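You operate a simulated robot arm through the tools that you are given. There is no shell and no other tool.

You run a simulated robot arm. Do the job below in one go: nothing can be reset, and whatever is moved stays where it is left.

## Task
Clamp the white panel in the assembly jig with the yellow key.
Fine: it starts in the orange rack and goes into the jig's groove first; lock both outer cams; leave the middle cam and the other keys; key back in its own hole.
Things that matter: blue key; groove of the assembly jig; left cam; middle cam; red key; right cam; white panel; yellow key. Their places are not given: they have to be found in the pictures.

It is judged by the outcome, as a careful person would: the job done as asked, and still so three seconds after it is handed in. It fails if anything else is knocked over, pushed out of place, dropped, spilled or broken.

## Robot
A 6-joint arm with a two-finger gripper, fixed in place. Base frame: the origin is at the foot of the arm, x ahead of it, y to its left, z up; the work surface is at about z = 0.9. Units: m, degrees, N and s.
Its first joint turns from -166.0 to 166.0 degrees. Payload 2.45 kg.
The tool frame sits at the grasp point between the pads (the TCP): z along the fingers, y along the line on which they close. The tips reach 0.02 m beyond it. Largest opening 0.14 m; the body of the gripper starts 0.168 m behind the TCP.
Orientation is that of the tool frame in the base frame, as a unit quaternion [w, x, y, z]. With the fingers straight down and closing along the base's y, the tool's x points along the base's -x, its y along +y and its z along -z.

## Interface
- The arm moves only by the tool play_rows. Its argument "moves" is a list of rows, each a list of 7 numbers: the turn, a rotation vector about the tool's x, y, z in units of 6 degrees (1.0 is 6 degrees), then the shift along the tool's x, y, z in units of 50 mm (1.0 is 50 mm), then the gripper command, from -1 (shut) to 1 (fully open), values between in proportion. In form: [[ax, ay, az, x, y, z, grip], ...]. A call has 1 to 20 rows; each row shifts and turns the commanded pose from where the row before left it, along the tool's axes as they then stand. A call with a number of a shift or a turn outside -1 to 1 is refused whole. Each row takes 0.2 s and may step no farther than 0.05 m and 8.6 degrees from the row before; otherwise, or with a gripper value out of range, the whole call is refused. Where a pose cannot be reached the arm comes as near as it can. A force on the tool above 40 N (or 10 N above the force at the start of the call, whichever is more), or a blocked arm, ends the call early, and 0.2 s more pass. Each finger travels about 0.045 m/s and halts on what it meets, pressing with about 30 N; the grip force reading is that of the motor and also rises with nothing between the fingers. The clock runs only during rows and for 0.2 s after the last one: add rows that do not move to give the fingers time. It gives the time, the measured TCP pose, the force on the tool (base axes), the opening and the grip force at its end, in the units of the frame above (readings bear some noise), with the torque about the TCP (base axes, N m) and any sound that the robot's microphone picked up.
- Cameras (640 x 400 px; columns grow to the right, rows downward): "scene" is fixed at [0.4011, -0.6515, 1.4962]; the picture's right is [0.87, -0.49, 0.00], its down [-0.21, -0.38, -0.90] and it looks along [0.44, 0.79, -0.44] (base axes); focal length 353 px, centre (320, 200). "wrist" rides on the gripper at [0.078, 0.011, -0.209] in the tool frame; the picture's right is [-0.14, 0.99, 0.00], its down [-0.92, -0.13, -0.37] and it looks along [-0.37, -0.05, 0.93] (tool axes); focal length 280 px, centre (320, 200).
- get_image(camera): a new picture of that camera. It takes no simulated time.
- measure_at(camera, pixels): there is no depth. For up to 12 entries [column, row, z] of the newest picture of that camera ("zoom" is the newest enlarged one), the place [x, y] in the base frame at which the ray of that pixel passes the height z, good to about 0.003 m. It takes no simulated time.
- inspect(camera, box): a new picture of the part [left, top, right, bottom] of that camera's present view, enlarged. It takes no simulated time.
- job_done(): hands the job in; it is judged then, once.

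Leave the gripper open and the arm clear of the work at the hand-in unless told otherwise.

The tools are called after ">>>" by a JSON object that holds its "name" and its "arguments". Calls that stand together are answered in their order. play_rows: Moves the arm, as the interface text tells. Its arguments: {"type":"object","properties":{"moves":{"type":"array"}},"required":["moves"]} The other tools are called the same way: get_image (camera) takes a picture; measure_at (camera, pixels) gives the place at which the rays of pixels pass given heights; inspect (camera, box) takes an enlarged picture of a part of a camera's view; job_done () hands the job in.

At the start:

```text
time: 0.0
ee_pos: [0.6759, -0.1887, 1.3211]
tool_rot: [0.0, 0.001, 1.0, 0.0]
wrist_force: [-0.7, 0.2, 0.0]
ft_torque: [0.0, 0.04, -0.03]
finger_gap: 0.1402
grasp_force: 0.0
```

scene: 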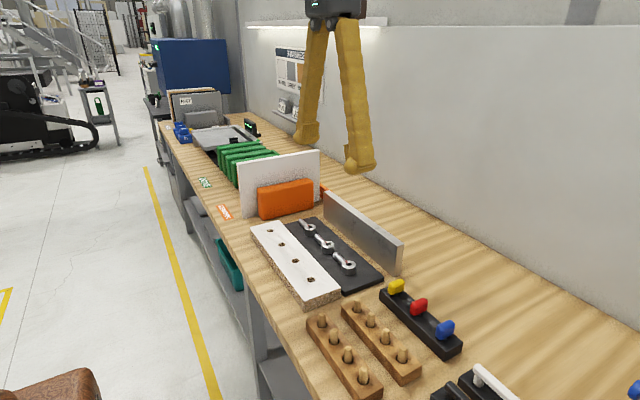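
wrist: 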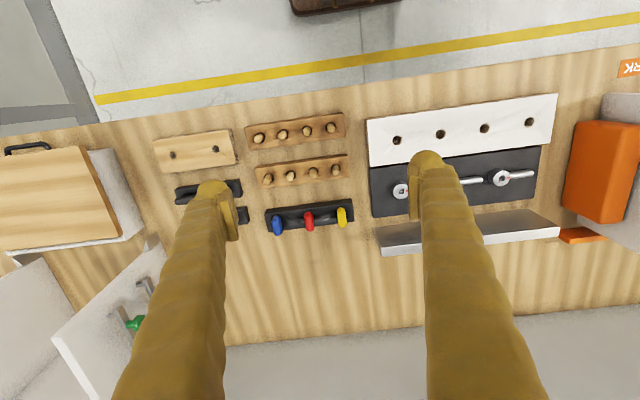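

I see the orange rack with a white panel, a jig with a white board, a black strip with cams and a metal fence, and a key rack with yellow, red and blue keys. I'll enlarge these areas first.

>>> {"name": "inspect", "arguments": {"camera": "scene", "box": [230, 140, 420, 310]}}

>>> {"name": "inspect", "arguments": {"camera": "scene", "box": [300, 260, 500, 400]}}

>>> {"name": "inspect", "arguments": {"camera": "wrist", "box": [350, 80, 640, 270]}}

>>> {"name": "inspect", "arguments": {"camera": "wrist", "box": [140, 100, 380, 260]}}

```text
2.35 times, centred on (325, 225) of scene
```

zoom: 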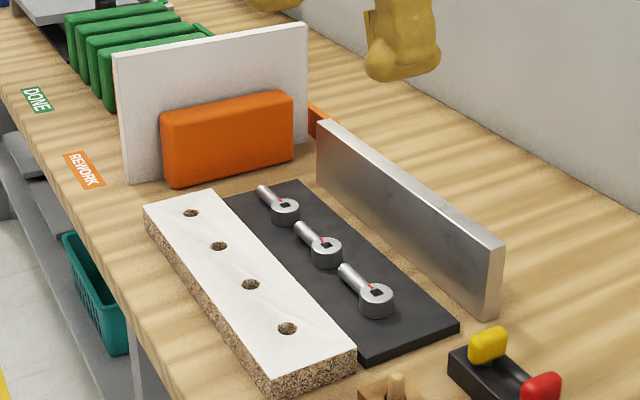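

```text
2.86 times, centred on (400, 330) of scene
```

zoom: 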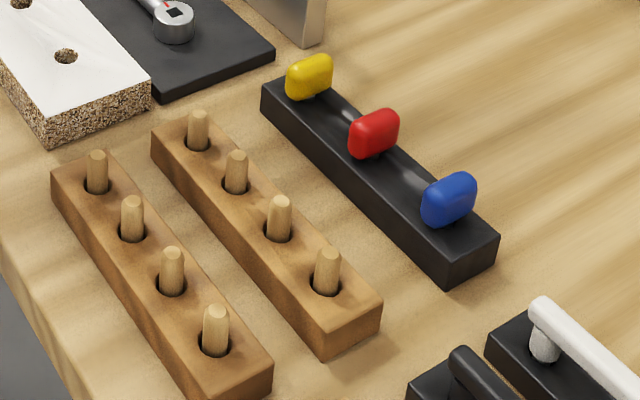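

```text
2.11 times, centred on (495, 175) of wrist
```

zoom: 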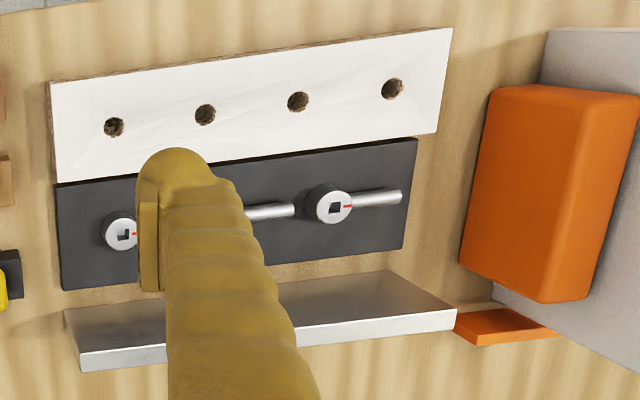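

```text
2.50 times, centred on (260, 180) of wrist
```

zoom: 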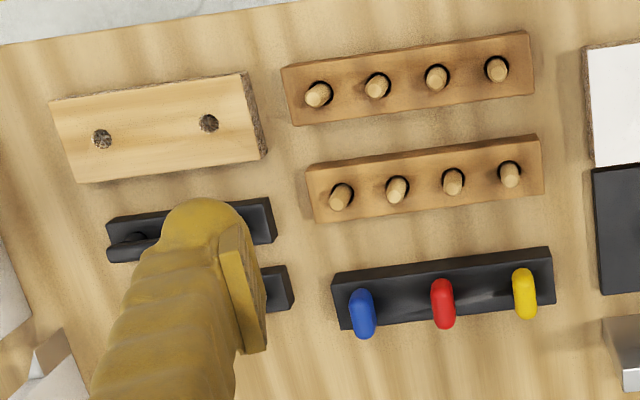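

The layout is clear in general. Next I'll measure the main points at surface height: jig corners, cams, rack and keys.

>>> {"name": "get_image", "arguments": {"camera": "wrist"}}

>>> {"name": "measure_at", "arguments": {"camera": "wrist", "pixels": [[367, 122, 0.92], [557, 94, 0.92], [371, 217, 0.91], [537, 197, 0.91], [382, 255, 0.9], [560, 236, 0.9], [400, 190, 0.93], [500, 177, 0.93], [342, 217, 0.96], [309, 221, 0.96], [277, 225, 0.96], [572, 210, 0.95]]}}

>>> {"name": "measure_at", "arguments": {"camera": "scene", "pixels": [[249, 229, 0.92], [308, 307, 0.9], [383, 278, 0.9], [324, 191, 0.98], [402, 244, 0.98], [396, 286, 0.95], [418, 306, 0.95], [445, 330, 0.95], [240, 162, 1.05], [320, 151, 1.05], [242, 216, 0.9], [319, 196, 0.9]]}}

```text
taken
```

wrist: 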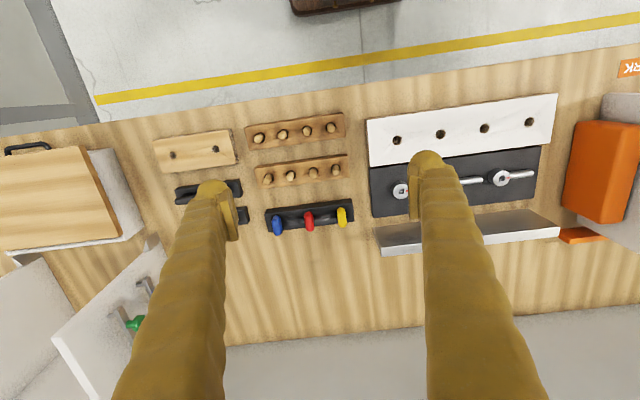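

```text
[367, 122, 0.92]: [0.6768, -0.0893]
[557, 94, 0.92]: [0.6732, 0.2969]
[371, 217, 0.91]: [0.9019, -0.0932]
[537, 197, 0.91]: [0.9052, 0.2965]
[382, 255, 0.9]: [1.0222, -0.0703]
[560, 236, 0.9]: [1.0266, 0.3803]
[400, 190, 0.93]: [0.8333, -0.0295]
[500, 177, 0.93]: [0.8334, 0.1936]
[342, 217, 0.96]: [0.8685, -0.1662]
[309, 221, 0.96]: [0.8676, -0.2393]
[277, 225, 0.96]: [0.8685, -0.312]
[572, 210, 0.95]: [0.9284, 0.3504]
```

```text
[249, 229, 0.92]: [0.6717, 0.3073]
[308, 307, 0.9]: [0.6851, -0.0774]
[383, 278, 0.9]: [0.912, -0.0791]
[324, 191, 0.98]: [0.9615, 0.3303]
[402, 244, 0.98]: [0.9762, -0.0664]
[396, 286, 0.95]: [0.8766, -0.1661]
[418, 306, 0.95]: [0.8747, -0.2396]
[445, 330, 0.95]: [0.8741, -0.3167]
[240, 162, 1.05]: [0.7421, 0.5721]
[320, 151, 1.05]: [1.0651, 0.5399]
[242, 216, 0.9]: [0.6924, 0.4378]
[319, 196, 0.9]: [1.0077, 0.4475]
```

Measurements agree between cameras. The jig spans x≈0.67–0.97 and y≈-0.09–0.33. The panel stands at y≈0.44, x≈0.69–1.01, with its top at about z≈1.09. I'll move the arm above the jig to see the cams and groove better.

>>> {"name": "play_rows", "arguments": {"moves": [[0, 0, 0, 0, 0.98, 0, 1], [0, 0, 0, 0, 0.98, 0, 1], [0, 0, 0, 0, 0.98, 0, 1], [0, 0, 0, 0, 0.98, 0, 1], [0, 0, 0, 0, 0.98, 0, 1], [0, 0, 0, 0, 0.9, 0, 1], [0, 0, 0, 0, 0, 0.5, 1], [0, 0, 0, 0, 0, 0.5, 1], [0, 0, 0, 0, 0, 0, 1]]}}

>>> {"name": "get_image", "arguments": {"camera": "wrist"}}

>>> {"name": "get_image", "arguments": {"camera": "scene"}}

```text
time: 2.0
ee_pos: [0.6749, 0.1035, 1.27]
tool_rot: [0.0, 0.0, 1.0, 0.0]
wrist_force: [-0.2, -0.1, 0.6]
ft_torque: [0.01, 0.0, 0.03]
finger_gap: 0.1401
grasp_force: 0.0
```

```text
taken
```

wrist: 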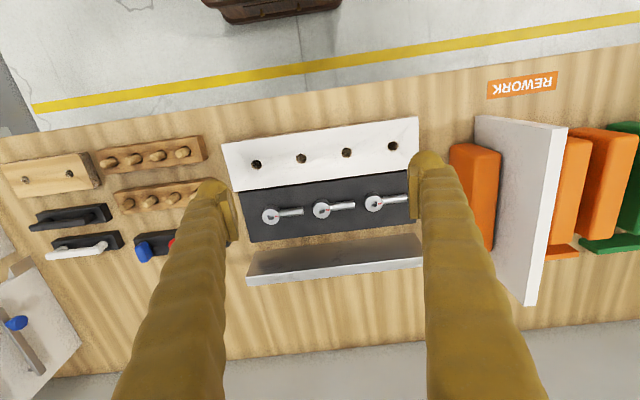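

```text
taken
```

scene: 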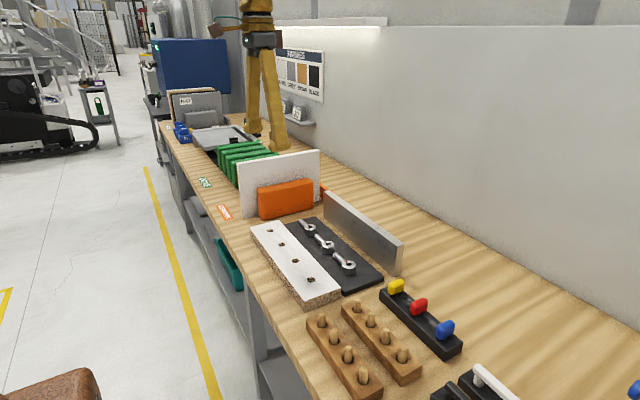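

The cams are now all visible, at about (270,215), (322,210) and (374,203). I'll enlarge the jig and the rack.

>>> {"name": "inspect", "arguments": {"camera": "wrist", "box": [220, 160, 440, 297]}}

>>> {"name": "inspect", "arguments": {"camera": "wrist", "box": [420, 60, 640, 320]}}

>>> {"name": "inspect", "arguments": {"camera": "scene", "box": [280, 180, 420, 300]}}

>>> {"name": "inspect", "arguments": {"camera": "scene", "box": [270, 40, 330, 100]}}

```text
2.91 times, centred on (330, 228) of wrist
```

zoom: 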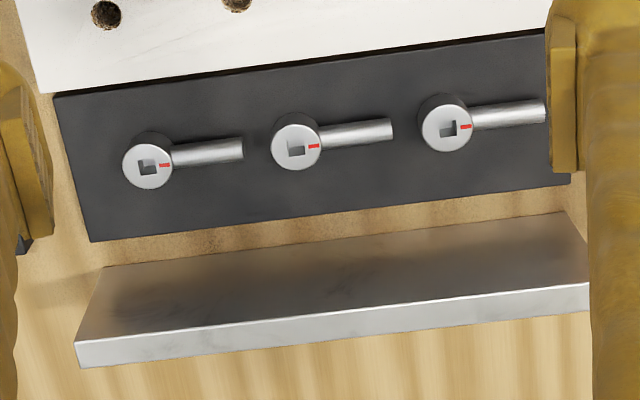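

```text
1.54 times, centred on (530, 190) of wrist
```

zoom: 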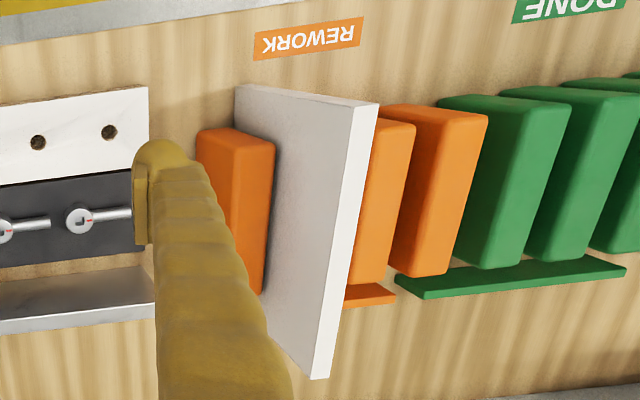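

```text
3.33 times, centred on (350, 240) of scene
```

zoom: 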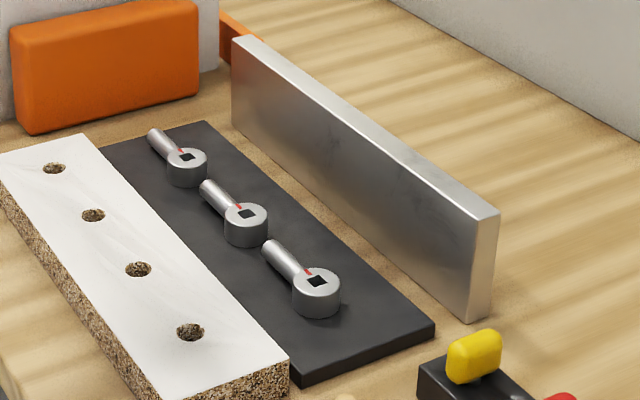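

```text
6.67 times, centred on (300, 70) of scene
```

zoom: 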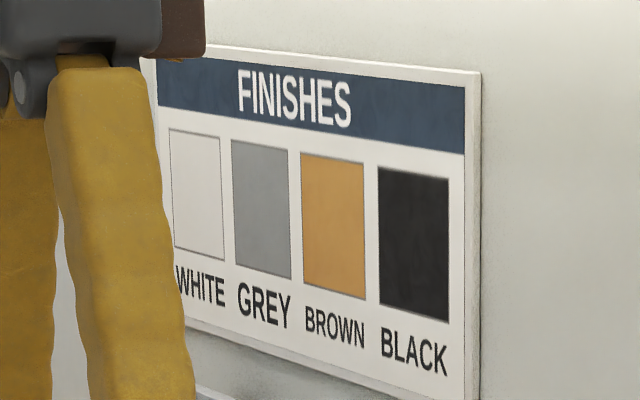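

The cams have square sockets with a lever pointing +y and a red mark. I'll measure the gap between the black plate and the fence, the cam centres and lever tips, and the panel edges.

>>> {"name": "get_image", "arguments": {"camera": "wrist"}}

>>> {"name": "measure_at", "arguments": {"camera": "scene", "pixels": [[395.6, 275.4, 0.9], [384.5, 279, 0.91], [323.6, 216, 0.9], [315.5, 216.6, 0.91], [344, 295, 0.9], [339, 289, 0.92], [349, 264, 0.935], [328, 244, 0.935], [310, 227, 0.935], [334, 254, 0.93], [314, 236, 0.93], [300, 220, 0.93]]}}

>>> {"name": "measure_at", "arguments": {"camera": "wrist", "pixels": [[270.5, 217, 0.935], [321.5, 210, 0.935], [373, 204, 0.935], [303, 211.5, 0.935], [354, 205, 0.935], [405, 199, 0.935], [251, 242, 0.91], [415, 222, 0.91], [246, 285.5, 0.98], [248, 276, 0.98], [475, 115, 1.09], [535, 305, 1.09]]}}

```text
taken
```

wrist: 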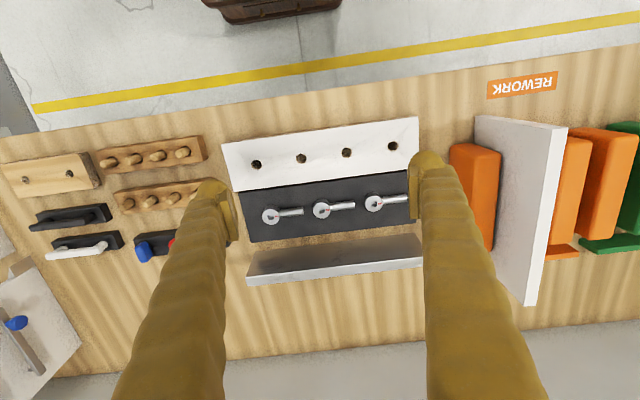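

```text
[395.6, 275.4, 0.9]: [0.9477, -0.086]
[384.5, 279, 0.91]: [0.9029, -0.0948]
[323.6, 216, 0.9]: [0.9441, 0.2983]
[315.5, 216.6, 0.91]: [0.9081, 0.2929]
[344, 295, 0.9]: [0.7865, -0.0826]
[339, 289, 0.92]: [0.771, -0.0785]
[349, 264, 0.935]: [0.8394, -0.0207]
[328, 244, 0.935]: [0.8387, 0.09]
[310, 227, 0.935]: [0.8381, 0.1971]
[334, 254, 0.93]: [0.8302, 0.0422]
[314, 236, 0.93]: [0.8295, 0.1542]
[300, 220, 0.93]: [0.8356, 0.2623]
```

```text
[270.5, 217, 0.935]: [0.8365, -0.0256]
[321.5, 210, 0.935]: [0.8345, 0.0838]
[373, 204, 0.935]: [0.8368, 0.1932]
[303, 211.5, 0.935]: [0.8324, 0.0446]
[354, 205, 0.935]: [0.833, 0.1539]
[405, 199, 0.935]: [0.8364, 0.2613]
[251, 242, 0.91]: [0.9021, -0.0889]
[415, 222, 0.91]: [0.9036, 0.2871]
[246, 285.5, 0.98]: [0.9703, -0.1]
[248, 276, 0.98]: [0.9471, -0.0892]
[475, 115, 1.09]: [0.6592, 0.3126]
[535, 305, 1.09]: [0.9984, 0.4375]
```

The cams are at about (0.836, -0.024), (0.836, 0.086) and (0.836, 0.195). The gap between the black plate (x≈0.903) and the fence (x≈0.945) is the likely groove. I'll measure the panel's top edge.

>>> {"name": "inspect", "arguments": {"camera": "wrist", "box": [460, 100, 600, 320]}}

>>> {"name": "measure_at", "arguments": {"camera": "wrist", "pixels": [[550.8, 128.3, 1.09], [567.7, 129.6, 1.09], [524.8, 305.6, 1.09], [536.5, 305.6, 1.09], [475, 115, 0.9], [475, 115, 0.91], [499, 148, 0.98], [500, 148, 1.0]]}}

>>> {"name": "inspect", "arguments": {"camera": "scene", "box": [225, 140, 345, 230]}}

```text
1.82 times, centred on (530, 210) of wrist
```

zoom: 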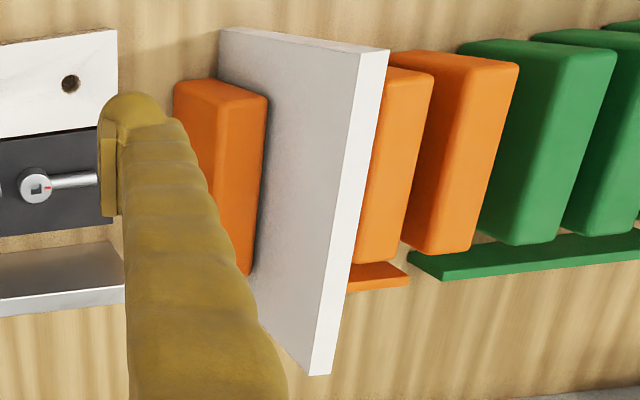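

```text
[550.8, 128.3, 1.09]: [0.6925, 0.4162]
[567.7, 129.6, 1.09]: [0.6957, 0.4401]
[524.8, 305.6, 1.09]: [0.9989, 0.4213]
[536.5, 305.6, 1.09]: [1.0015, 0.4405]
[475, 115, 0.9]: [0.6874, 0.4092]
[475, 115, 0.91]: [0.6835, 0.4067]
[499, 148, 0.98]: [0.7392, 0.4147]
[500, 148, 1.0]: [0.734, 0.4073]
```

```text
4.44 times, centred on (285, 185) of scene
```

zoom: 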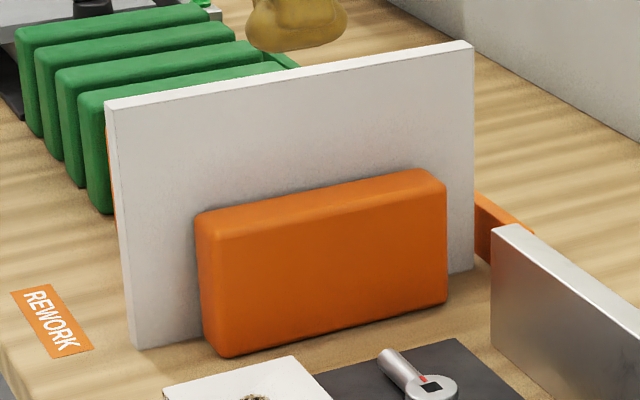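

The panel looks about 0.31 m long and 0.02 m thick, at x 0.69–1.0. I'll measure its height from the scene zoom, then move above the groove for a closer look.

>>> {"name": "measure_at", "arguments": {"camera": "zoom", "pixels": [[117, 108, 1.08], [117, 108, 1.1], [472, 50, 1.08], [472, 50, 1.1], [133, 349, 0.9], [133, 349, 0.91], [470, 268, 0.9], [470, 268, 0.91], [218, 356, 0.9], [447, 303, 0.9], [210, 225, 0.99], [430, 185, 0.99]]}}

>>> {"name": "play_rows", "arguments": {"moves": [[0, 0, 0, -0.92, 0, 0.5, 1], [0, 0, 0, -0.92, 0, 0.5, 1], [0, 0, 0, -0.92, 0, 0.5, 1], [0, 0, 0, -0.92, 0, 0.5, 1], [0, 0, 0, -0.92, 0, 0.5, 1], [0, 0, 0, -0.92, 0, 0.5, 1], [0, 0, 0, 0, 0, 0, 1], [0, 0, 0, 0, 0, 0, 1]]}}

>>> {"name": "get_image", "arguments": {"camera": "wrist"}}

```text
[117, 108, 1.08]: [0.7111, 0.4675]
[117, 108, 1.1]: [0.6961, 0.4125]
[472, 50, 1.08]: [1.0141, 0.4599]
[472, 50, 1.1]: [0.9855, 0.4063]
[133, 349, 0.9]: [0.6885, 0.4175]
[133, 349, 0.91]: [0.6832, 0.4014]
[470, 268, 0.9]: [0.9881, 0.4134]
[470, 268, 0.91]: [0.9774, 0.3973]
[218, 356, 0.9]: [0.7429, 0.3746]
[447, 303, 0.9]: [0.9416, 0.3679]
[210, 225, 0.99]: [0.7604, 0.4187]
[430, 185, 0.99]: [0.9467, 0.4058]
```

```text
refused: row 1 steps farther than a row can; nothing moved
```

```text
taken
```

wrist: 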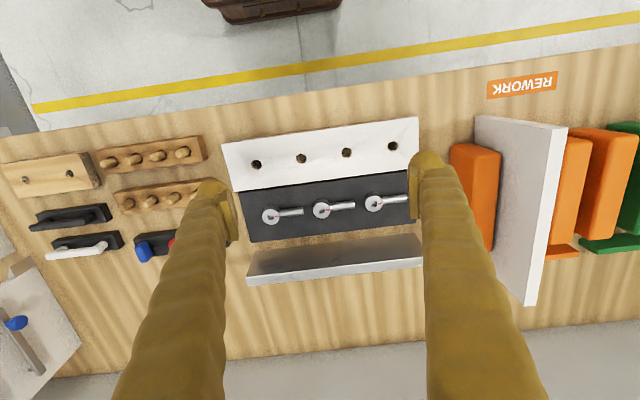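

That call was refused because the combined step was too large. The panel is about 0.30 long, with its top at z≈1.10 and front face at y≈0.415. I'll use smaller steps to get above the groove.

>>> {"name": "play_rows", "arguments": {"moves": [[0, 0, 0, -0.8, 0, 0.4, 1], [0, 0, 0, -0.8, 0, 0.4, 1], [0, 0, 0, -0.8, 0, 0.4, 1], [0, 0, 0, -0.8, 0, 0.4, 1], [0, 0, 0, -0.8, 0, 0.4, 1], [0, 0, 0, -0.8, 0, 0.4, 1], [0, 0, 0, -0.6, 0, 0.4, 1], [0, 0, 0, 0, 0, 0, 1]]}}

>>> {"name": "get_image", "arguments": {"camera": "wrist"}}

```text
time: 3.8
ee_pos: [0.9455, 0.1035, 1.1308]
tool_rot: [0.0, -0.001, 1.0, 0.0]
wrist_force: [0.0, -0.1, -0.4]
ft_torque: [0.03, -0.05, -0.02]
finger_gap: 0.14
grasp_force: 0.1
```

```text
taken
```

wrist: 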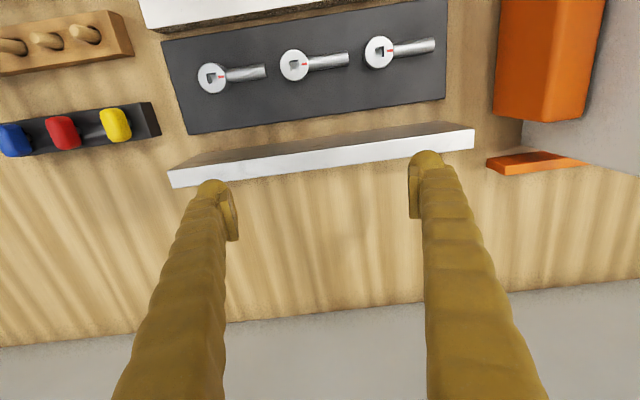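

Now I'm nearly above the groove. I'll enlarge the jig and the keys.

>>> {"name": "inspect", "arguments": {"camera": "wrist", "box": [0, 60, 180, 180]}}

>>> {"name": "inspect", "arguments": {"camera": "wrist", "box": [150, 10, 490, 220]}}

>>> {"name": "measure_at", "arguments": {"camera": "wrist", "pixels": [[188, 134.5, 0.91], [445, 98, 0.91], [169, 170, 0.98], [168, 187, 0.98], [472, 127, 0.98], [474, 148, 0.98], [213, 76, 0.935], [296, 65, 0.935], [379, 52, 0.935], [265, 71, 0.93], [348, 60, 0.93], [434, 46, 0.93]]}}

```text
3.33 times, centred on (90, 120) of wrist
```

zoom: 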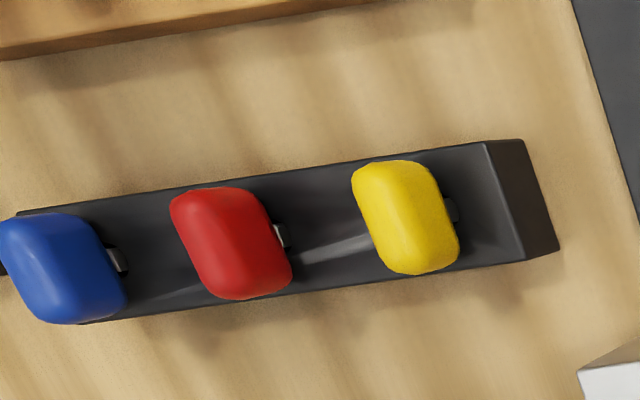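

```text
1.88 times, centred on (320, 115) of wrist
```

zoom: 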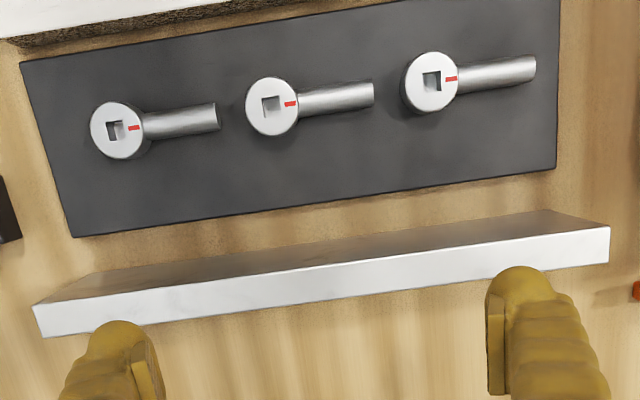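

```text
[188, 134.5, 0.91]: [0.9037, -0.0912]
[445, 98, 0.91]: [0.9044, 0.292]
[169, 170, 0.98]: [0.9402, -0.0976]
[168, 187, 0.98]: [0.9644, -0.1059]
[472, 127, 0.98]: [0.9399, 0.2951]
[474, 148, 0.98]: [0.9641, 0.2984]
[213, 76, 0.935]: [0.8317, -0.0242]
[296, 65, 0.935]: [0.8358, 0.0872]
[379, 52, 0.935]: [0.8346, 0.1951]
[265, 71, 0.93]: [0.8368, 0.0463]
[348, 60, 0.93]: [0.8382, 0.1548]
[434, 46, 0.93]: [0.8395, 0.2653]
```

The groove gap is x≈0.904–0.944, and the fence is x≈0.944–0.966. The cam levers are about 0.07 long. The key bows are wide along x and thin along y, so they can be gripped along y. Next I'll rise and go above the rack to look straight down on the panel.

>>> {"name": "play_rows", "arguments": {"moves": [[0, 0, 0, 0.2, 0.2, -0.8, 1], [0, 0, 0, 0.3, 0.6, -0.7, 1], [0, 0, 0, 0.4, 0.7, -0.5, 1], [0, 0, 0, 0.4, 0.8, -0.3, 1], [0, 0, 0, 0.3, 0.9, 0, 1], [0, 0, 0, 0.2, 0.9, 0, 1], [0, 0, 0, 0.2, 0.9, 0, 1], [0, 0, 0, 0, 0.9, 0, 1], [0, 0, 0, 0, 0.57, 0, 1], [0, 0, 0, 0, 0, 0, 1]]}}

>>> {"name": "get_image", "arguments": {"camera": "wrist"}}

>>> {"name": "get_image", "arguments": {"camera": "scene"}}

```text
time: 6.0
ee_pos: [0.8452, 0.4282, 1.2441]
tool_rot: [-0.001, 0.0, 1.0, 0.001]
wrist_force: [-0.4, -0.3, -0.2]
ft_torque: [0.01, 0.03, 0.02]
finger_gap: 0.14
grasp_force: 0.0
```

```text
taken
```

wrist: 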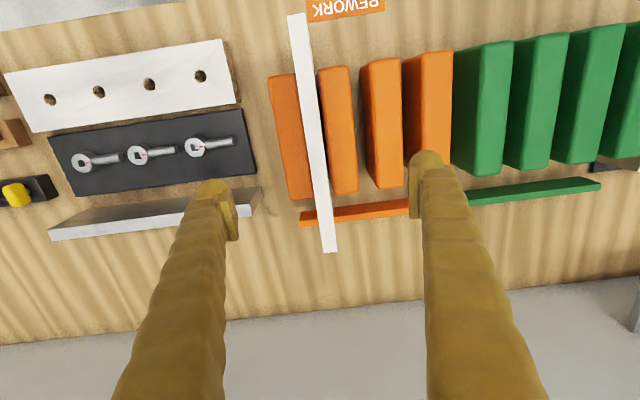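

```text
taken
```

scene: 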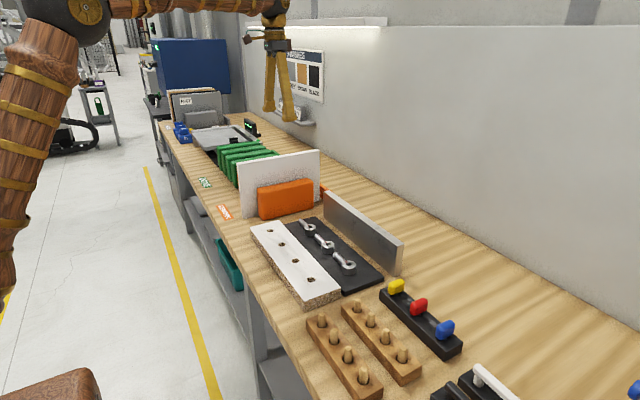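

I'm above the panel. Its top edge runs from about (297,14) to (329,252). I'll zoom in and measure the thickness.

>>> {"name": "inspect", "arguments": {"camera": "wrist", "box": [250, 130, 380, 270]}}

>>> {"name": "measure_at", "arguments": {"camera": "wrist", "pixels": [[288, 15, 1.1], [306, 13, 1.1], [322, 252, 1.1], [336, 251, 1.1], [305, 133, 1.1], [320.5, 133, 1.1], [331, 100, 0.99], [338, 193, 0.99], [358, 190, 0.99], [292, 198, 0.99], [313, 196, 0.99], [301, 218, 0.91]]}}

```text
2.86 times, centred on (315, 200) of wrist
```

zoom: 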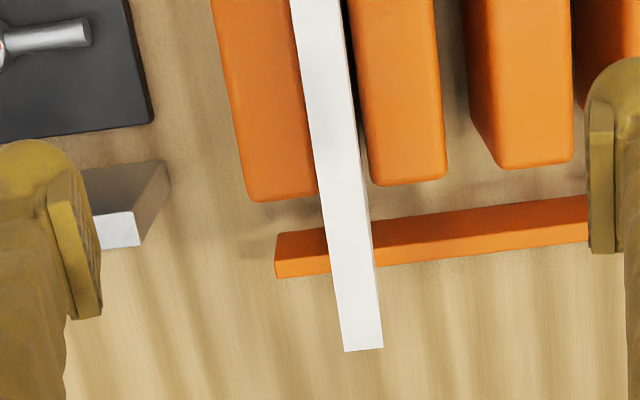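

```text
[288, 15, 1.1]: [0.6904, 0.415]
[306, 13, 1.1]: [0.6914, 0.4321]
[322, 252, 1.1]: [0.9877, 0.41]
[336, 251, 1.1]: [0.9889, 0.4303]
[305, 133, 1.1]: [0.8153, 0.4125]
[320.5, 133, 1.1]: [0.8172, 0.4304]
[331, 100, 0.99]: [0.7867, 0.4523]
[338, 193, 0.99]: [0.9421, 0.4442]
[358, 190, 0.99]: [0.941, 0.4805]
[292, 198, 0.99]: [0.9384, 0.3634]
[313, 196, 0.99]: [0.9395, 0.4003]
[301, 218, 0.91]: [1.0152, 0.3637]
```

The panel is about 0.018 thick, centred near (0.84, 0.421), with its top at z≈1.10. I'll centre on it, descend to z≈1.06 and close the fingers.

>>> {"name": "play_rows", "arguments": {"moves": [[0, 0, 0, 0.1, -0.14, 0.4, 1], [0, 0, 0, 0, 0, 0.8, 1], [0, 0, 0, 0, 0, 0.8, 1], [0, 0, 0, 0, 0, 0.8, 1], [0, 0, 0, 0, 0, 0.5, 1], [0, 0, 0, 0, 0, 0.38, 1], [0, 0, 0, 0, 0, 0, 1]]}}

>>> {"name": "get_image", "arguments": {"camera": "wrist"}}

```text
time: 7.6
ee_pos: [0.8413, 0.4203, 1.0607]
tool_rot: [0.001, 0.001, 1.0, 0.0]
wrist_force: [0.8, -1.1, 1.2]
ft_torque: [0.02, 0.01, 0.02]
finger_gap: 0.1399
grasp_force: 0.1
```

```text
taken
```

wrist: 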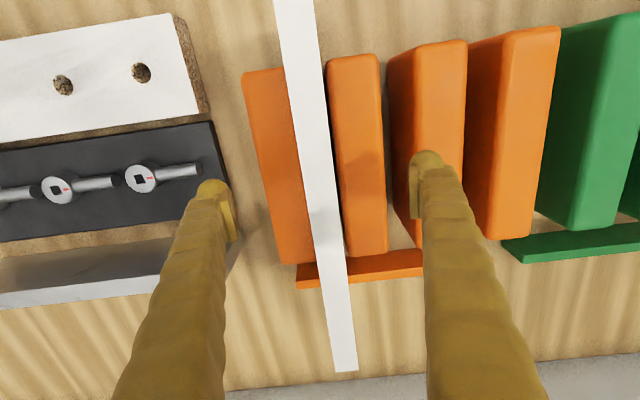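

The TCP is at the panel, which sits between the fingers. I'll close slowly and watch the force.

>>> {"name": "play_rows", "arguments": {"moves": [[0, 0, 0, 0, 0, 0, 0.2], [0, 0, 0, 0, 0, 0, -0.2], [0, 0, 0, 0, 0, 0, -0.5], [0, 0, 0, 0, 0, 0, -0.7], [0, 0, 0, 0, 0, 0, -1], [0, 0, 0, 0, 0, 0, -1], [0, 0, 0, 0, 0, 0, -1], [0, 0, 0, 0, 0, 0, -1], [0, 0, 0, 0, 0, 0, -1], [0, 0, 0, 0, 0, 0, -1], [0, 0, 0, 0, 0, 0, -1]]}}

>>> {"name": "get_image", "arguments": {"camera": "wrist"}}

```text
time: 10.0
ee_pos: [0.8406, 0.4187, 1.0607]
tool_rot: [0.001, 0.0, 1.0, 0.0]
wrist_force: [-0.3, 0.7, 0.7]
ft_torque: [0.02, -0.02, -0.02]
finger_gap: 0.019
grasp_force: 30.2
```

```text
taken
```

wrist: 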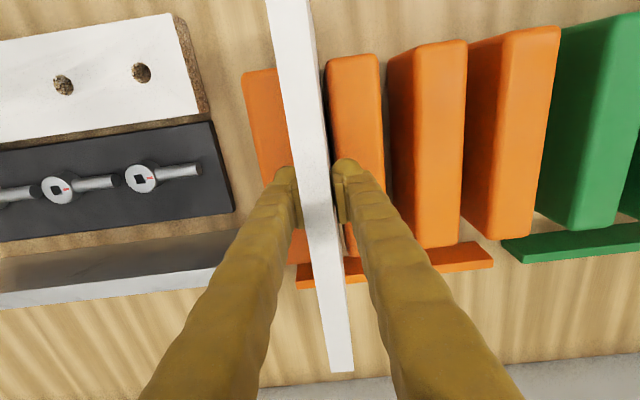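

The panel is gripped: gap 0.019, force 30 N. I'll lift straight up, slowly at first.

>>> {"name": "play_rows", "arguments": {"moves": [[0, 0, 0, 0, 0, -0.1, -1], [0, 0, 0, 0, 0, -0.2, -1], [0, 0, 0, 0, 0, -0.4, -1], [0, 0, 0, 0, 0, -0.5, -1], [0, 0, 0, 0, 0, -0.5, -1], [0, 0, 0, 0, 0, -0.5, -1], [0, 0, 0, 0, 0, -0.5, -1], [0, 0, 0, 0, 0, -0.5, -1], [0, 0, 0, 0, 0, -0.2, -1], [0, 0, 0, 0, 0, 0, -1]]}}

>>> {"name": "get_image", "arguments": {"camera": "scene"}}

>>> {"name": "get_image", "arguments": {"camera": "wrist"}}

```text
time: 12.2
ee_pos: [0.8418, 0.4193, 1.2308]
tool_rot: [0.0, 0.0, 1.0, 0.001]
wrist_force: [0.0, -0.4, -8.1]
ft_torque: [0.01, 0.0, 0.01]
finger_gap: 0.019
grasp_force: 30.1
```

```text
taken
```

scene: 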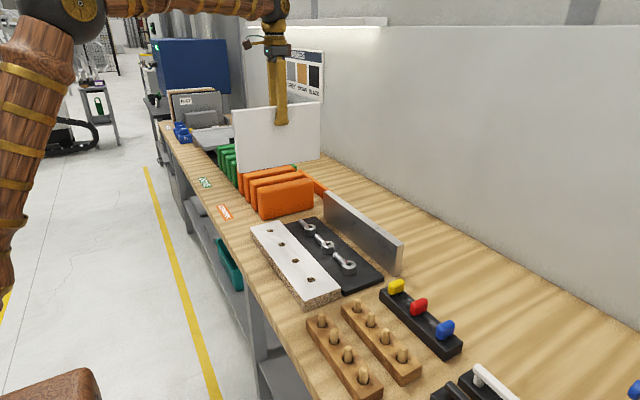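

```text
taken
```

wrist: 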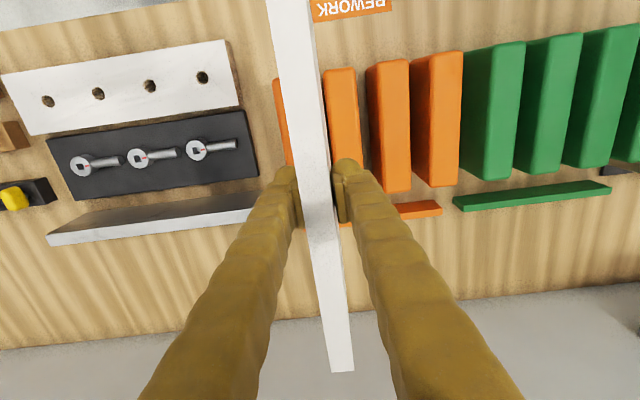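

The panel is lifted free, with its weight at about 8 N. Its bottom is at z≈1.07, above the fence. I'll carry it in -y to above the jig.

>>> {"name": "play_rows", "arguments": {"moves": [[0, 0, 0, 0, -0.4, 0, -1], [0, 0, 0, 0, -0.7, 0, -1], [0, 0, 0, 0, -0.9, 0, -1], [0, 0, 0, 0, -0.9, 0, -1], [0, 0, 0, 0, -0.9, 0, -1], [0, 0, 0, 0, -0.9, 0, -1], [0, 0, 0, 0, -0.9, 0, -1], [0, 0, 0, 0, -0.6, 0, -1], [0, 0, 0, 0, -0.28, 0, -1], [0, 0, 0, 0, 0, 0, -1]]}}

>>> {"name": "get_image", "arguments": {"camera": "scene"}}

```text
time: 14.4
ee_pos: [0.8408, 0.0955, 1.2306]
tool_rot: [0.0, 0.0, 1.0, 0.0]
wrist_force: [0.4, -0.1, -7.2]
ft_torque: [0.01, 0.01, 0.02]
finger_gap: 0.0193
grasp_force: 30.6
```

```text
taken
```

scene: 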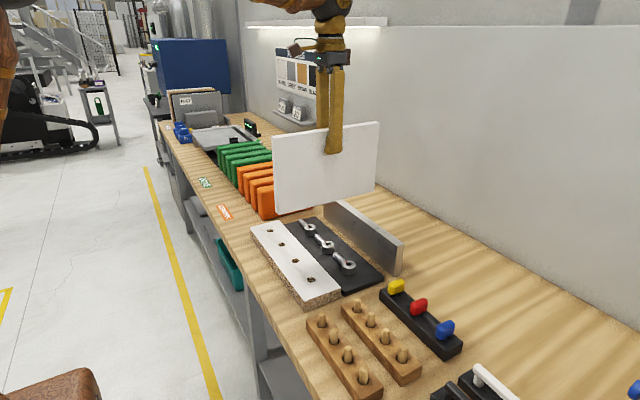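

The panel is above the jig. I'll rotate it 90° counterclockwise seen from above, in 15 rows of -6° about tool z.

>>> {"name": "play_rows", "arguments": {"moves": [[0, 0, -1, 0, 0, 0, -1], [0, 0, -1, 0, 0, 0, -1], [0, 0, -1, 0, 0, 0, -1], [0, 0, -1, 0, 0, 0, -1], [0, 0, -1, 0, 0, 0, -1], [0, 0, -1, 0, 0, 0, -1], [0, 0, -1, 0, 0, 0, -1], [0, 0, -1, 0, 0, 0, -1], [0, 0, -1, 0, 0, 0, -1], [0, 0, -1, 0, 0, 0, -1], [0, 0, -1, 0, 0, 0, -1], [0, 0, -1, 0, 0, 0, -1], [0, 0, -1, 0, 0, 0, -1], [0, 0, -1, 0, 0, 0, -1], [0, 0, -1, 0, 0, 0, -1], [0, 0, 0, 0, 0, 0, -1]]}}

>>> {"name": "get_image", "arguments": {"camera": "scene"}}

>>> {"name": "get_image", "arguments": {"camera": "wrist"}}

```text
time: 17.8
ee_pos: [0.8393, 0.0944, 1.2306]
tool_rot: [0.0, 0.708, -0.706, 0.0]
wrist_force: [-0.6, -0.5, 0.0]
ft_torque: [0.01, -0.02, 0.03]
finger_gap: 0.0001
grasp_force: 29.0
```

```text
taken
```

scene: 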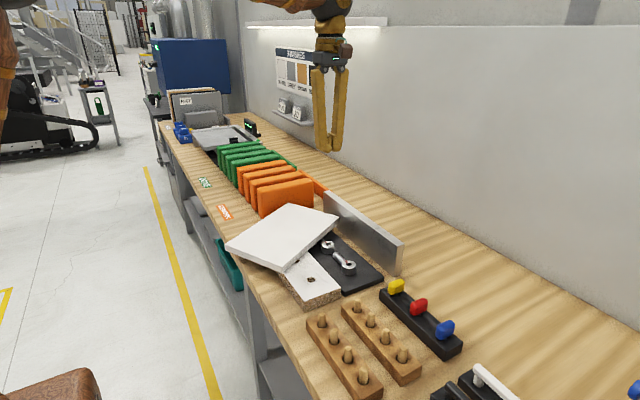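

```text
taken
```

wrist: 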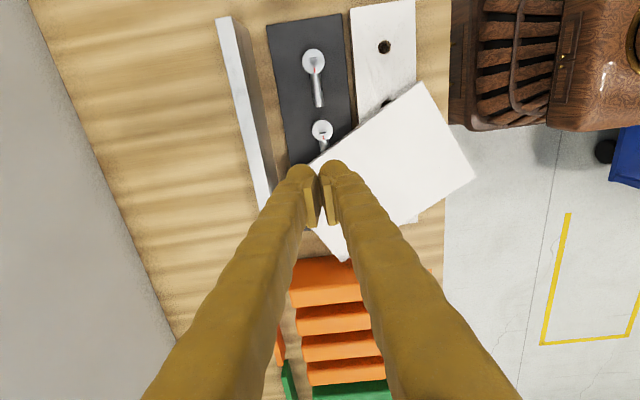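

The panel slipped out during the rotation: the gap reads 0.0001. It now lies across the cams and the holed board, near wrist (390,170). I'll look closely to see how it lies and whether anything else was disturbed.

>>> {"name": "inspect", "arguments": {"camera": "scene", "box": [210, 170, 400, 320]}}

>>> {"name": "inspect", "arguments": {"camera": "wrist", "box": [250, 0, 490, 290]}}

```text
2.67 times, centred on (305, 245) of scene
```

zoom: 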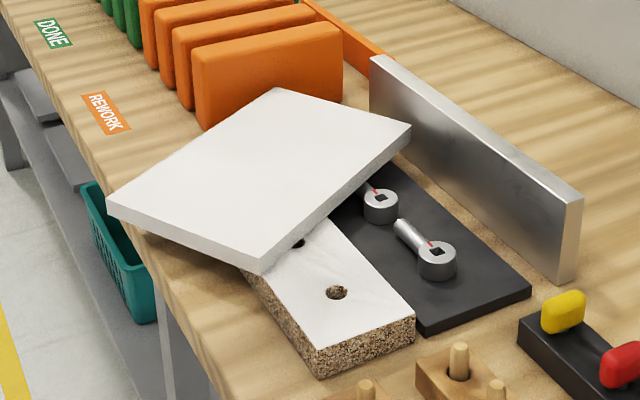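

```text
1.38 times, centred on (370, 145) of wrist
```

zoom: 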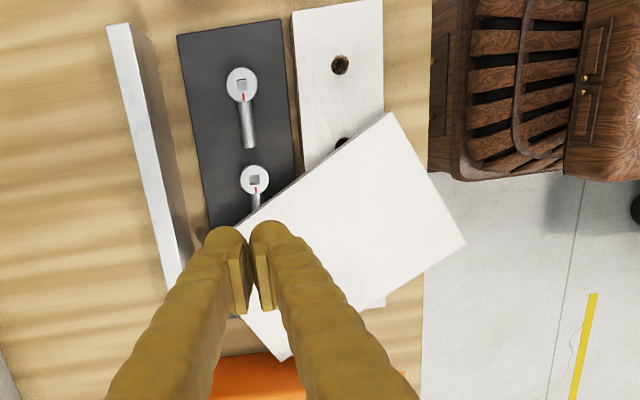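

The cams look unturned. The panel lies with one long edge facing the table front. I'll open the gripper, rise a little and measure the corners from both cameras.

>>> {"name": "play_rows", "arguments": {"moves": [[0, 0, 0, 0, 0, -0.6, 0], [0, 0, 0, 0, 0, -0.6, 1], [0, 0, 0, 0.5, 0, 0, 1], [0, 0, 0, 0.9, 0, 0, 1], [0, 0, 0, 0.9, 0, 0, 1], [0, 0, 0, 0.9, 0, 0, 1], [0, 0, 0, 0, 0, 0, 1], [0, 0, 0, 0, 0, 0, 1]]}}

>>> {"name": "get_image", "arguments": {"camera": "wrist"}}

>>> {"name": "measure_at", "arguments": {"camera": "zoom", "pixels": [[108, 200, 0.95]]}}

>>> {"name": "inspect", "arguments": {"camera": "scene", "box": [210, 170, 400, 320]}}

>>> {"name": "measure_at", "arguments": {"camera": "zoom", "pixels": [[108, 200, 0.94], [108, 200, 0.96], [258, 262, 0.94], [258, 262, 0.96], [410, 127, 0.94], [410, 127, 0.96], [275, 90, 0.94], [275, 90, 0.96], [105, 212, 0.92], [260, 272, 0.92], [410, 145, 0.92]]}}

```text
time: 19.6
ee_pos: [0.8391, -0.0662, 1.2923]
tool_rot: [0.0, -0.707, 0.707, 0.0]
wrist_force: [0.7, 0.2, 0.9]
ft_torque: [0.0, 0.01, 0.01]
finger_gap: 0.1402
grasp_force: 0.0
```

```text
taken
```

wrist: 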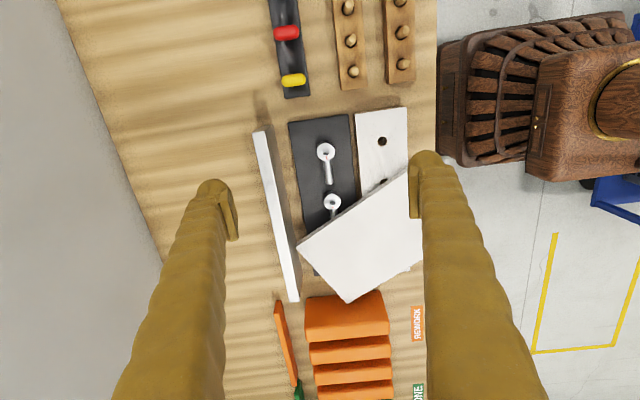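

```text
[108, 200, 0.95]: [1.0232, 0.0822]
```

```text
2.67 times, centred on (305, 245) of scene
```

zoom: 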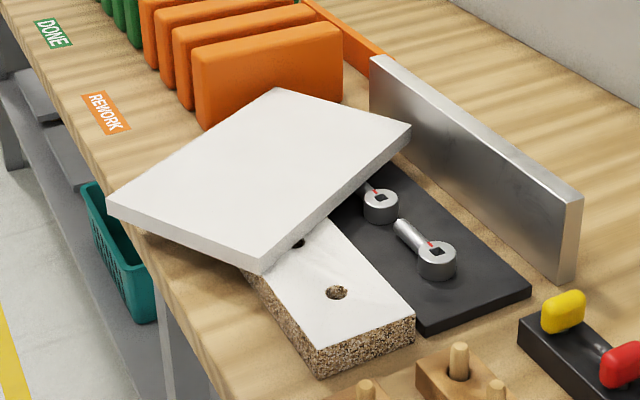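

```text
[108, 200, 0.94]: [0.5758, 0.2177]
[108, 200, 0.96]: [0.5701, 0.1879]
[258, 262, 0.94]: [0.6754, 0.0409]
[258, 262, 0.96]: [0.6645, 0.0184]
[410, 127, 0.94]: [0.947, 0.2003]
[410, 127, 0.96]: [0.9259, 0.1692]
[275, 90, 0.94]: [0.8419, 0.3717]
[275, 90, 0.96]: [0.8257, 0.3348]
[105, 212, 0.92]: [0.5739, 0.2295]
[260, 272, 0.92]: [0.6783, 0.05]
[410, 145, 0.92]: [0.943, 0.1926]
```

I'll measure the corners from the wrist picture too, so the panel's height and tilt can be worked out from both cameras.

>>> {"name": "inspect", "arguments": {"camera": "wrist", "box": [250, 90, 450, 310]}}

>>> {"name": "measure_at", "arguments": {"camera": "wrist", "pixels": [[298, 247, 0.94], [298, 247, 0.96], [348, 301, 0.94], [348, 301, 0.96], [408, 168, 0.94], [408, 168, 0.96], [326, 151, 0.935], [332, 202, 0.935], [356, 114, 0.92], [406, 108, 0.92], [258, 132, 0.98], [411, 270, 0.92]]}}

```text
1.82 times, centred on (350, 200) of wrist
```

zoom: 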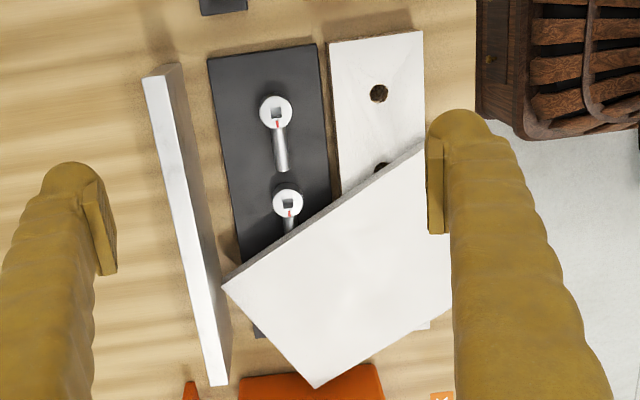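

```text
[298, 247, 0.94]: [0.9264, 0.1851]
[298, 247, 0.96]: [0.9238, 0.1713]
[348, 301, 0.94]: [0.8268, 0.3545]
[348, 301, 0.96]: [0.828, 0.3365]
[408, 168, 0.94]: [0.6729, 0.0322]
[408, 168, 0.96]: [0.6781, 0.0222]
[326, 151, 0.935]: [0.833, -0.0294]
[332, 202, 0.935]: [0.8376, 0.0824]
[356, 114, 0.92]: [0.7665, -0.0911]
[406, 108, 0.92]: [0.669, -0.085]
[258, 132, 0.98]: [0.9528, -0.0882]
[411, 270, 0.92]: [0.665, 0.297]
```

From both cameras I get:
- **Pose:** the panel lies almost flat, its top at z≈0.946–0.96. It is centred near (0.75, 0.18), with its long axis turned about 29° from x.
- **Overhang:** the corner near (0.57, 0.20) hangs past the front of the table.
- **Surroundings:** the cams and holed board have not moved noticeably.

The plan is to pinch the long edge facing (-x,+y) with the tool nearly horizontal, tip the panel up and continue. First I'll rotate the empty tool to that heading and move to a high standoff.

>>> {"name": "play_rows", "arguments": {"moves": [[0, 0, 1, 0, 0, 0, 0], [0, 0, 1, 0, 0, 0, 0], [0, 0, 1, 0, 0, 0, 0], [0, 0, 1, 0, 0, 0, 0], [0, 0, 1, 0, 0, 0, 0], [0, 0, 1, 0, 0, 0, 0], [0, 0, 1, 0, 0, 0, 0], [0, 0, 1, 0, 0, 0, 0], [0, 0, 1, 0, 0, 0, 0], [0, 0, 1, 0, 0, 0, 0], [0, 0, 0.13, 0, 0, 0, 0], [0, 0, 0, 0, 0, 0, 0]]}}

>>> {"name": "play_rows", "arguments": {"moves": [[0, 0, 0, 0.1, 0.96, 0.18, 0], [0, 0, 0, 0.1, 0.96, 0.18, 0], [0, 0, 0, 0.1, 0.96, 0.18, 0], [0, 0, 0, 0.1, 0.96, 0.18, 0], [0, 0, 0, 0.1, 0.96, 0.18, 0], [0, 0, 0, 0.1, 0.96, 0.18, 0], [0, 0, 0, 0.1, 0.96, 0.18, 0], [0, 0, 0, 0.1, 0.96, 0.18, 0], [0, 0, 0, 0.1, 0.96, 0.18, 0], [0, 0, 0, 0.1, 0.96, 0.18, 0], [0, 0, 0, 0, 0, 0, 0]]}}

>>> {"name": "get_image", "arguments": {"camera": "wrist"}}

>>> {"name": "get_image", "arguments": {"camera": "scene"}}

```text
time: 22.2
ee_pos: [0.8401, -0.065, 1.2915]
tool_rot: [0.0, -0.253, 0.968, 0.0]
wrist_force: [0.1, 0.8, 0.2]
ft_torque: [-0.01, -0.03, -0.01]
finger_gap: 0.0701
grasp_force: 0.1
```

```text
time: 24.6
ee_pos: [0.5628, 0.3303, 1.2021]
tool_rot: [0.0, -0.253, 0.968, 0.0]
wrist_force: [-0.2, 0.7, -0.1]
ft_torque: [-0.02, -0.01, 0.0]
finger_gap: 0.0701
grasp_force: 0.0
```

```text
taken
```

wrist: 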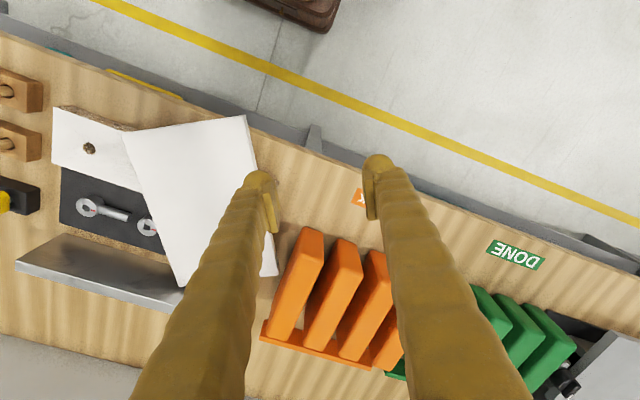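

```text
taken
```

scene: 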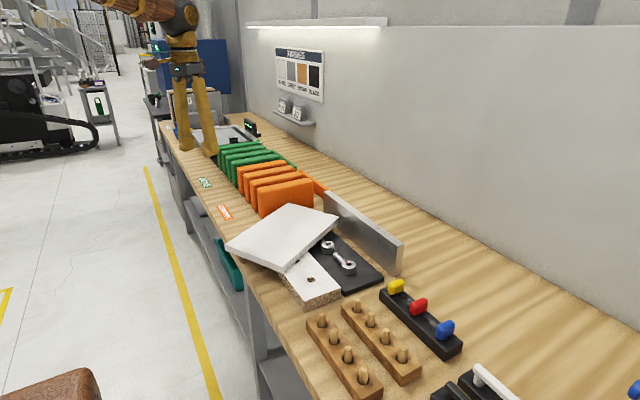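

This view is clear. Panel corners are at about (125,133), (245,116), (277,275) and (182,287). I'll measure these, the table front edge and the rack.

>>> {"name": "inspect", "arguments": {"camera": "wrist", "box": [100, 90, 340, 300]}}

>>> {"name": "measure_at", "arguments": {"camera": "wrist", "pixels": [[125, 133, 0.947], [245, 116, 0.947], [277, 275, 0.958], [182, 287, 0.958], [283, 143, 0.9], [350, 170, 0.9], [303, 230, 0.99], [56, 107, 0.93], [122, 131, 0.93], [277, 325, 0.99]]}}

```text
1.90 times, centred on (220, 195) of wrist
```

zoom: 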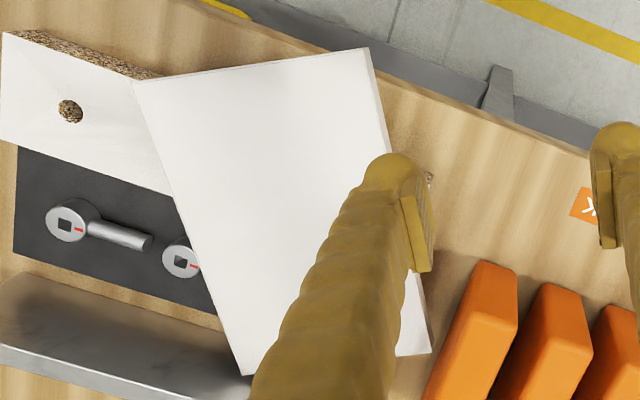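

```text
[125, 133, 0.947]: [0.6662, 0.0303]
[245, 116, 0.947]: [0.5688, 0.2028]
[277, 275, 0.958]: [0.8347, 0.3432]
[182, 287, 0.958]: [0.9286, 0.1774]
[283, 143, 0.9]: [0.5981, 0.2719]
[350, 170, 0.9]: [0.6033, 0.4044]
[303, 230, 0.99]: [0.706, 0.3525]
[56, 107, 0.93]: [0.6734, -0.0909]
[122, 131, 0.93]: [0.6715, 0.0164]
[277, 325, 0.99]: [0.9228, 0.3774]
```

The corners are now consistent: A(0.666,0.030), B(0.569,0.203), C(0.835,0.343), D(0.929,0.177). The table front edge is at x≈0.60. I'll tilt the tool to nearly horizontal (78°) here in free air.

>>> {"name": "play_rows", "arguments": {"moves": [[1, 0, 0, 0, 0, 0, 0], [1, 0, 0, 0, 0, 0, 0], [1, 0, 0, 0, 0, 0, 0], [1, 0, 0, 0, 0, 0, 0], [1, 0, 0, 0, 0, 0, 0], [1, 0, 0, 0, 0, 0, 0], [1, 0, 0, 0, 0, 0, 0], [0, 0, 0, 0, 0, 0, 0]]}}

>>> {"name": "get_image", "arguments": {"camera": "scene"}}

```text
time: 26.4
ee_pos: [0.5731, 0.3233, 1.1875]
tool_rot: [0.078, -0.23, 0.903, -0.354]
wrist_force: [-0.6, 0.4, -0.7]
ft_torque: [0.0, 0.01, -0.06]
finger_gap: 0.0703
grasp_force: 0.1
```

```text
taken
```

scene: 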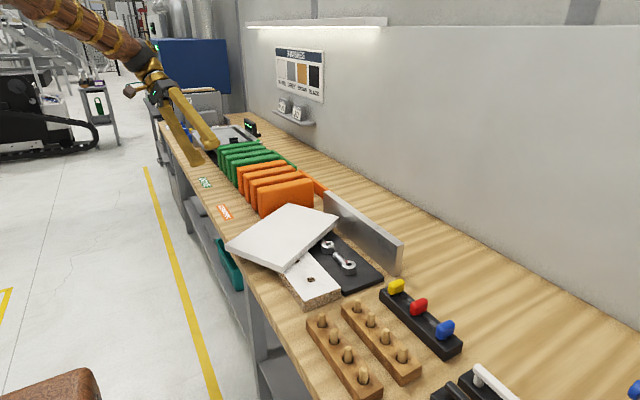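

The tilt went well, but the TCP is about 2 cm off what I commanded. I'll hold still to see whether that is lag or a limit.

>>> {"name": "play_rows", "arguments": {"moves": [[0, 0, 0, 0, 0, 0, 0], [0, 0, 0, 0, 0, 0, 0]]}}

```text
time: 27.0
ee_pos: [0.5728, 0.3237, 1.1881]
tool_rot: [0.078, -0.23, 0.903, -0.353]
wrist_force: [0.3, -0.5, -0.1]
ft_torque: [-0.04, -0.03, -0.03]
finger_gap: 0.0699
grasp_force: 0.0
```

The offset is steady, so a limit may be near. I'll test a few more degrees of tilt.

>>> {"name": "play_rows", "arguments": {"moves": [[1, 0, 0, 0, 0, 0, 0], [1, 0, 0, 0, 0, 0, 0], [0, 0, 0, 0, 0, 0, 0], [0, 0, 0, 0, 0, 0, 0]]}}

```text
time: 28.0
ee_pos: [0.5699, 0.3249, 1.1905]
tool_rot: [0.105, -0.222, 0.861, -0.445]
wrist_force: [-0.1, 0.8, -0.1]
ft_torque: [-0.01, 0.02, -0.03]
finger_gap: 0.0702
grasp_force: 0.1
```

The tilt is now about 54° and the position error is shrinking. I'll continue to about 78°.

>>> {"name": "play_rows", "arguments": {"moves": [[1, 0, 0, 0, 0, 0, 0], [1, 0, 0, 0, 0, 0, 0], [1, 0, 0, 0, 0, 0, 0], [1, 0, 0, 0, 0, 0, 0], [0, 0, 0, 0, 0, 0, 0], [0, 0, 0, 0, 0, 0, 0]]}}

>>> {"name": "get_image", "arguments": {"camera": "scene"}}

>>> {"name": "get_image", "arguments": {"camera": "wrist"}}

```text
time: 29.4
ee_pos: [0.5636, 0.3298, 1.2005]
tool_rot: [0.159, -0.195, 0.752, -0.609]
wrist_force: [0.3, 0.3, 0.0]
ft_torque: [0.01, 0.01, -0.01]
finger_gap: 0.0696
grasp_force: 0.1
```

```text
taken
```

scene: 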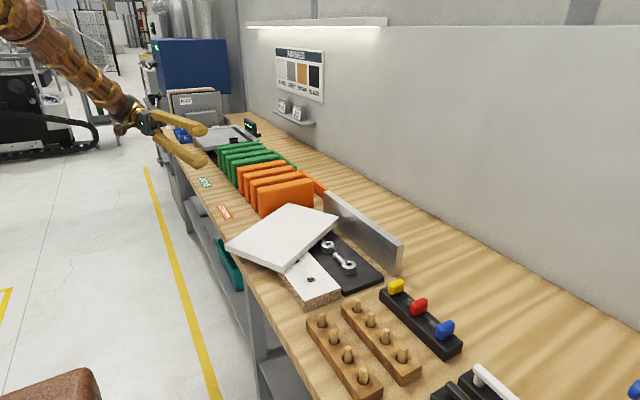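

```text
taken
```

wrist: 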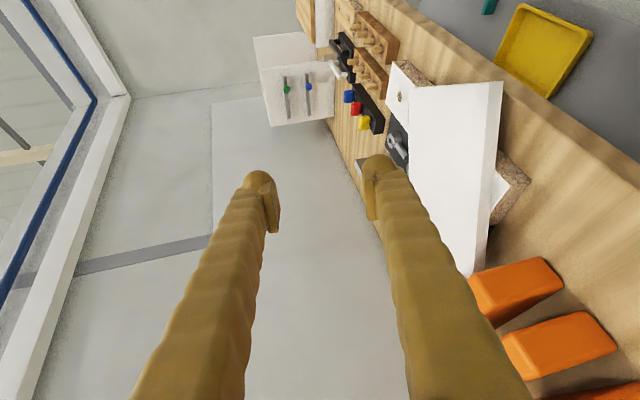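

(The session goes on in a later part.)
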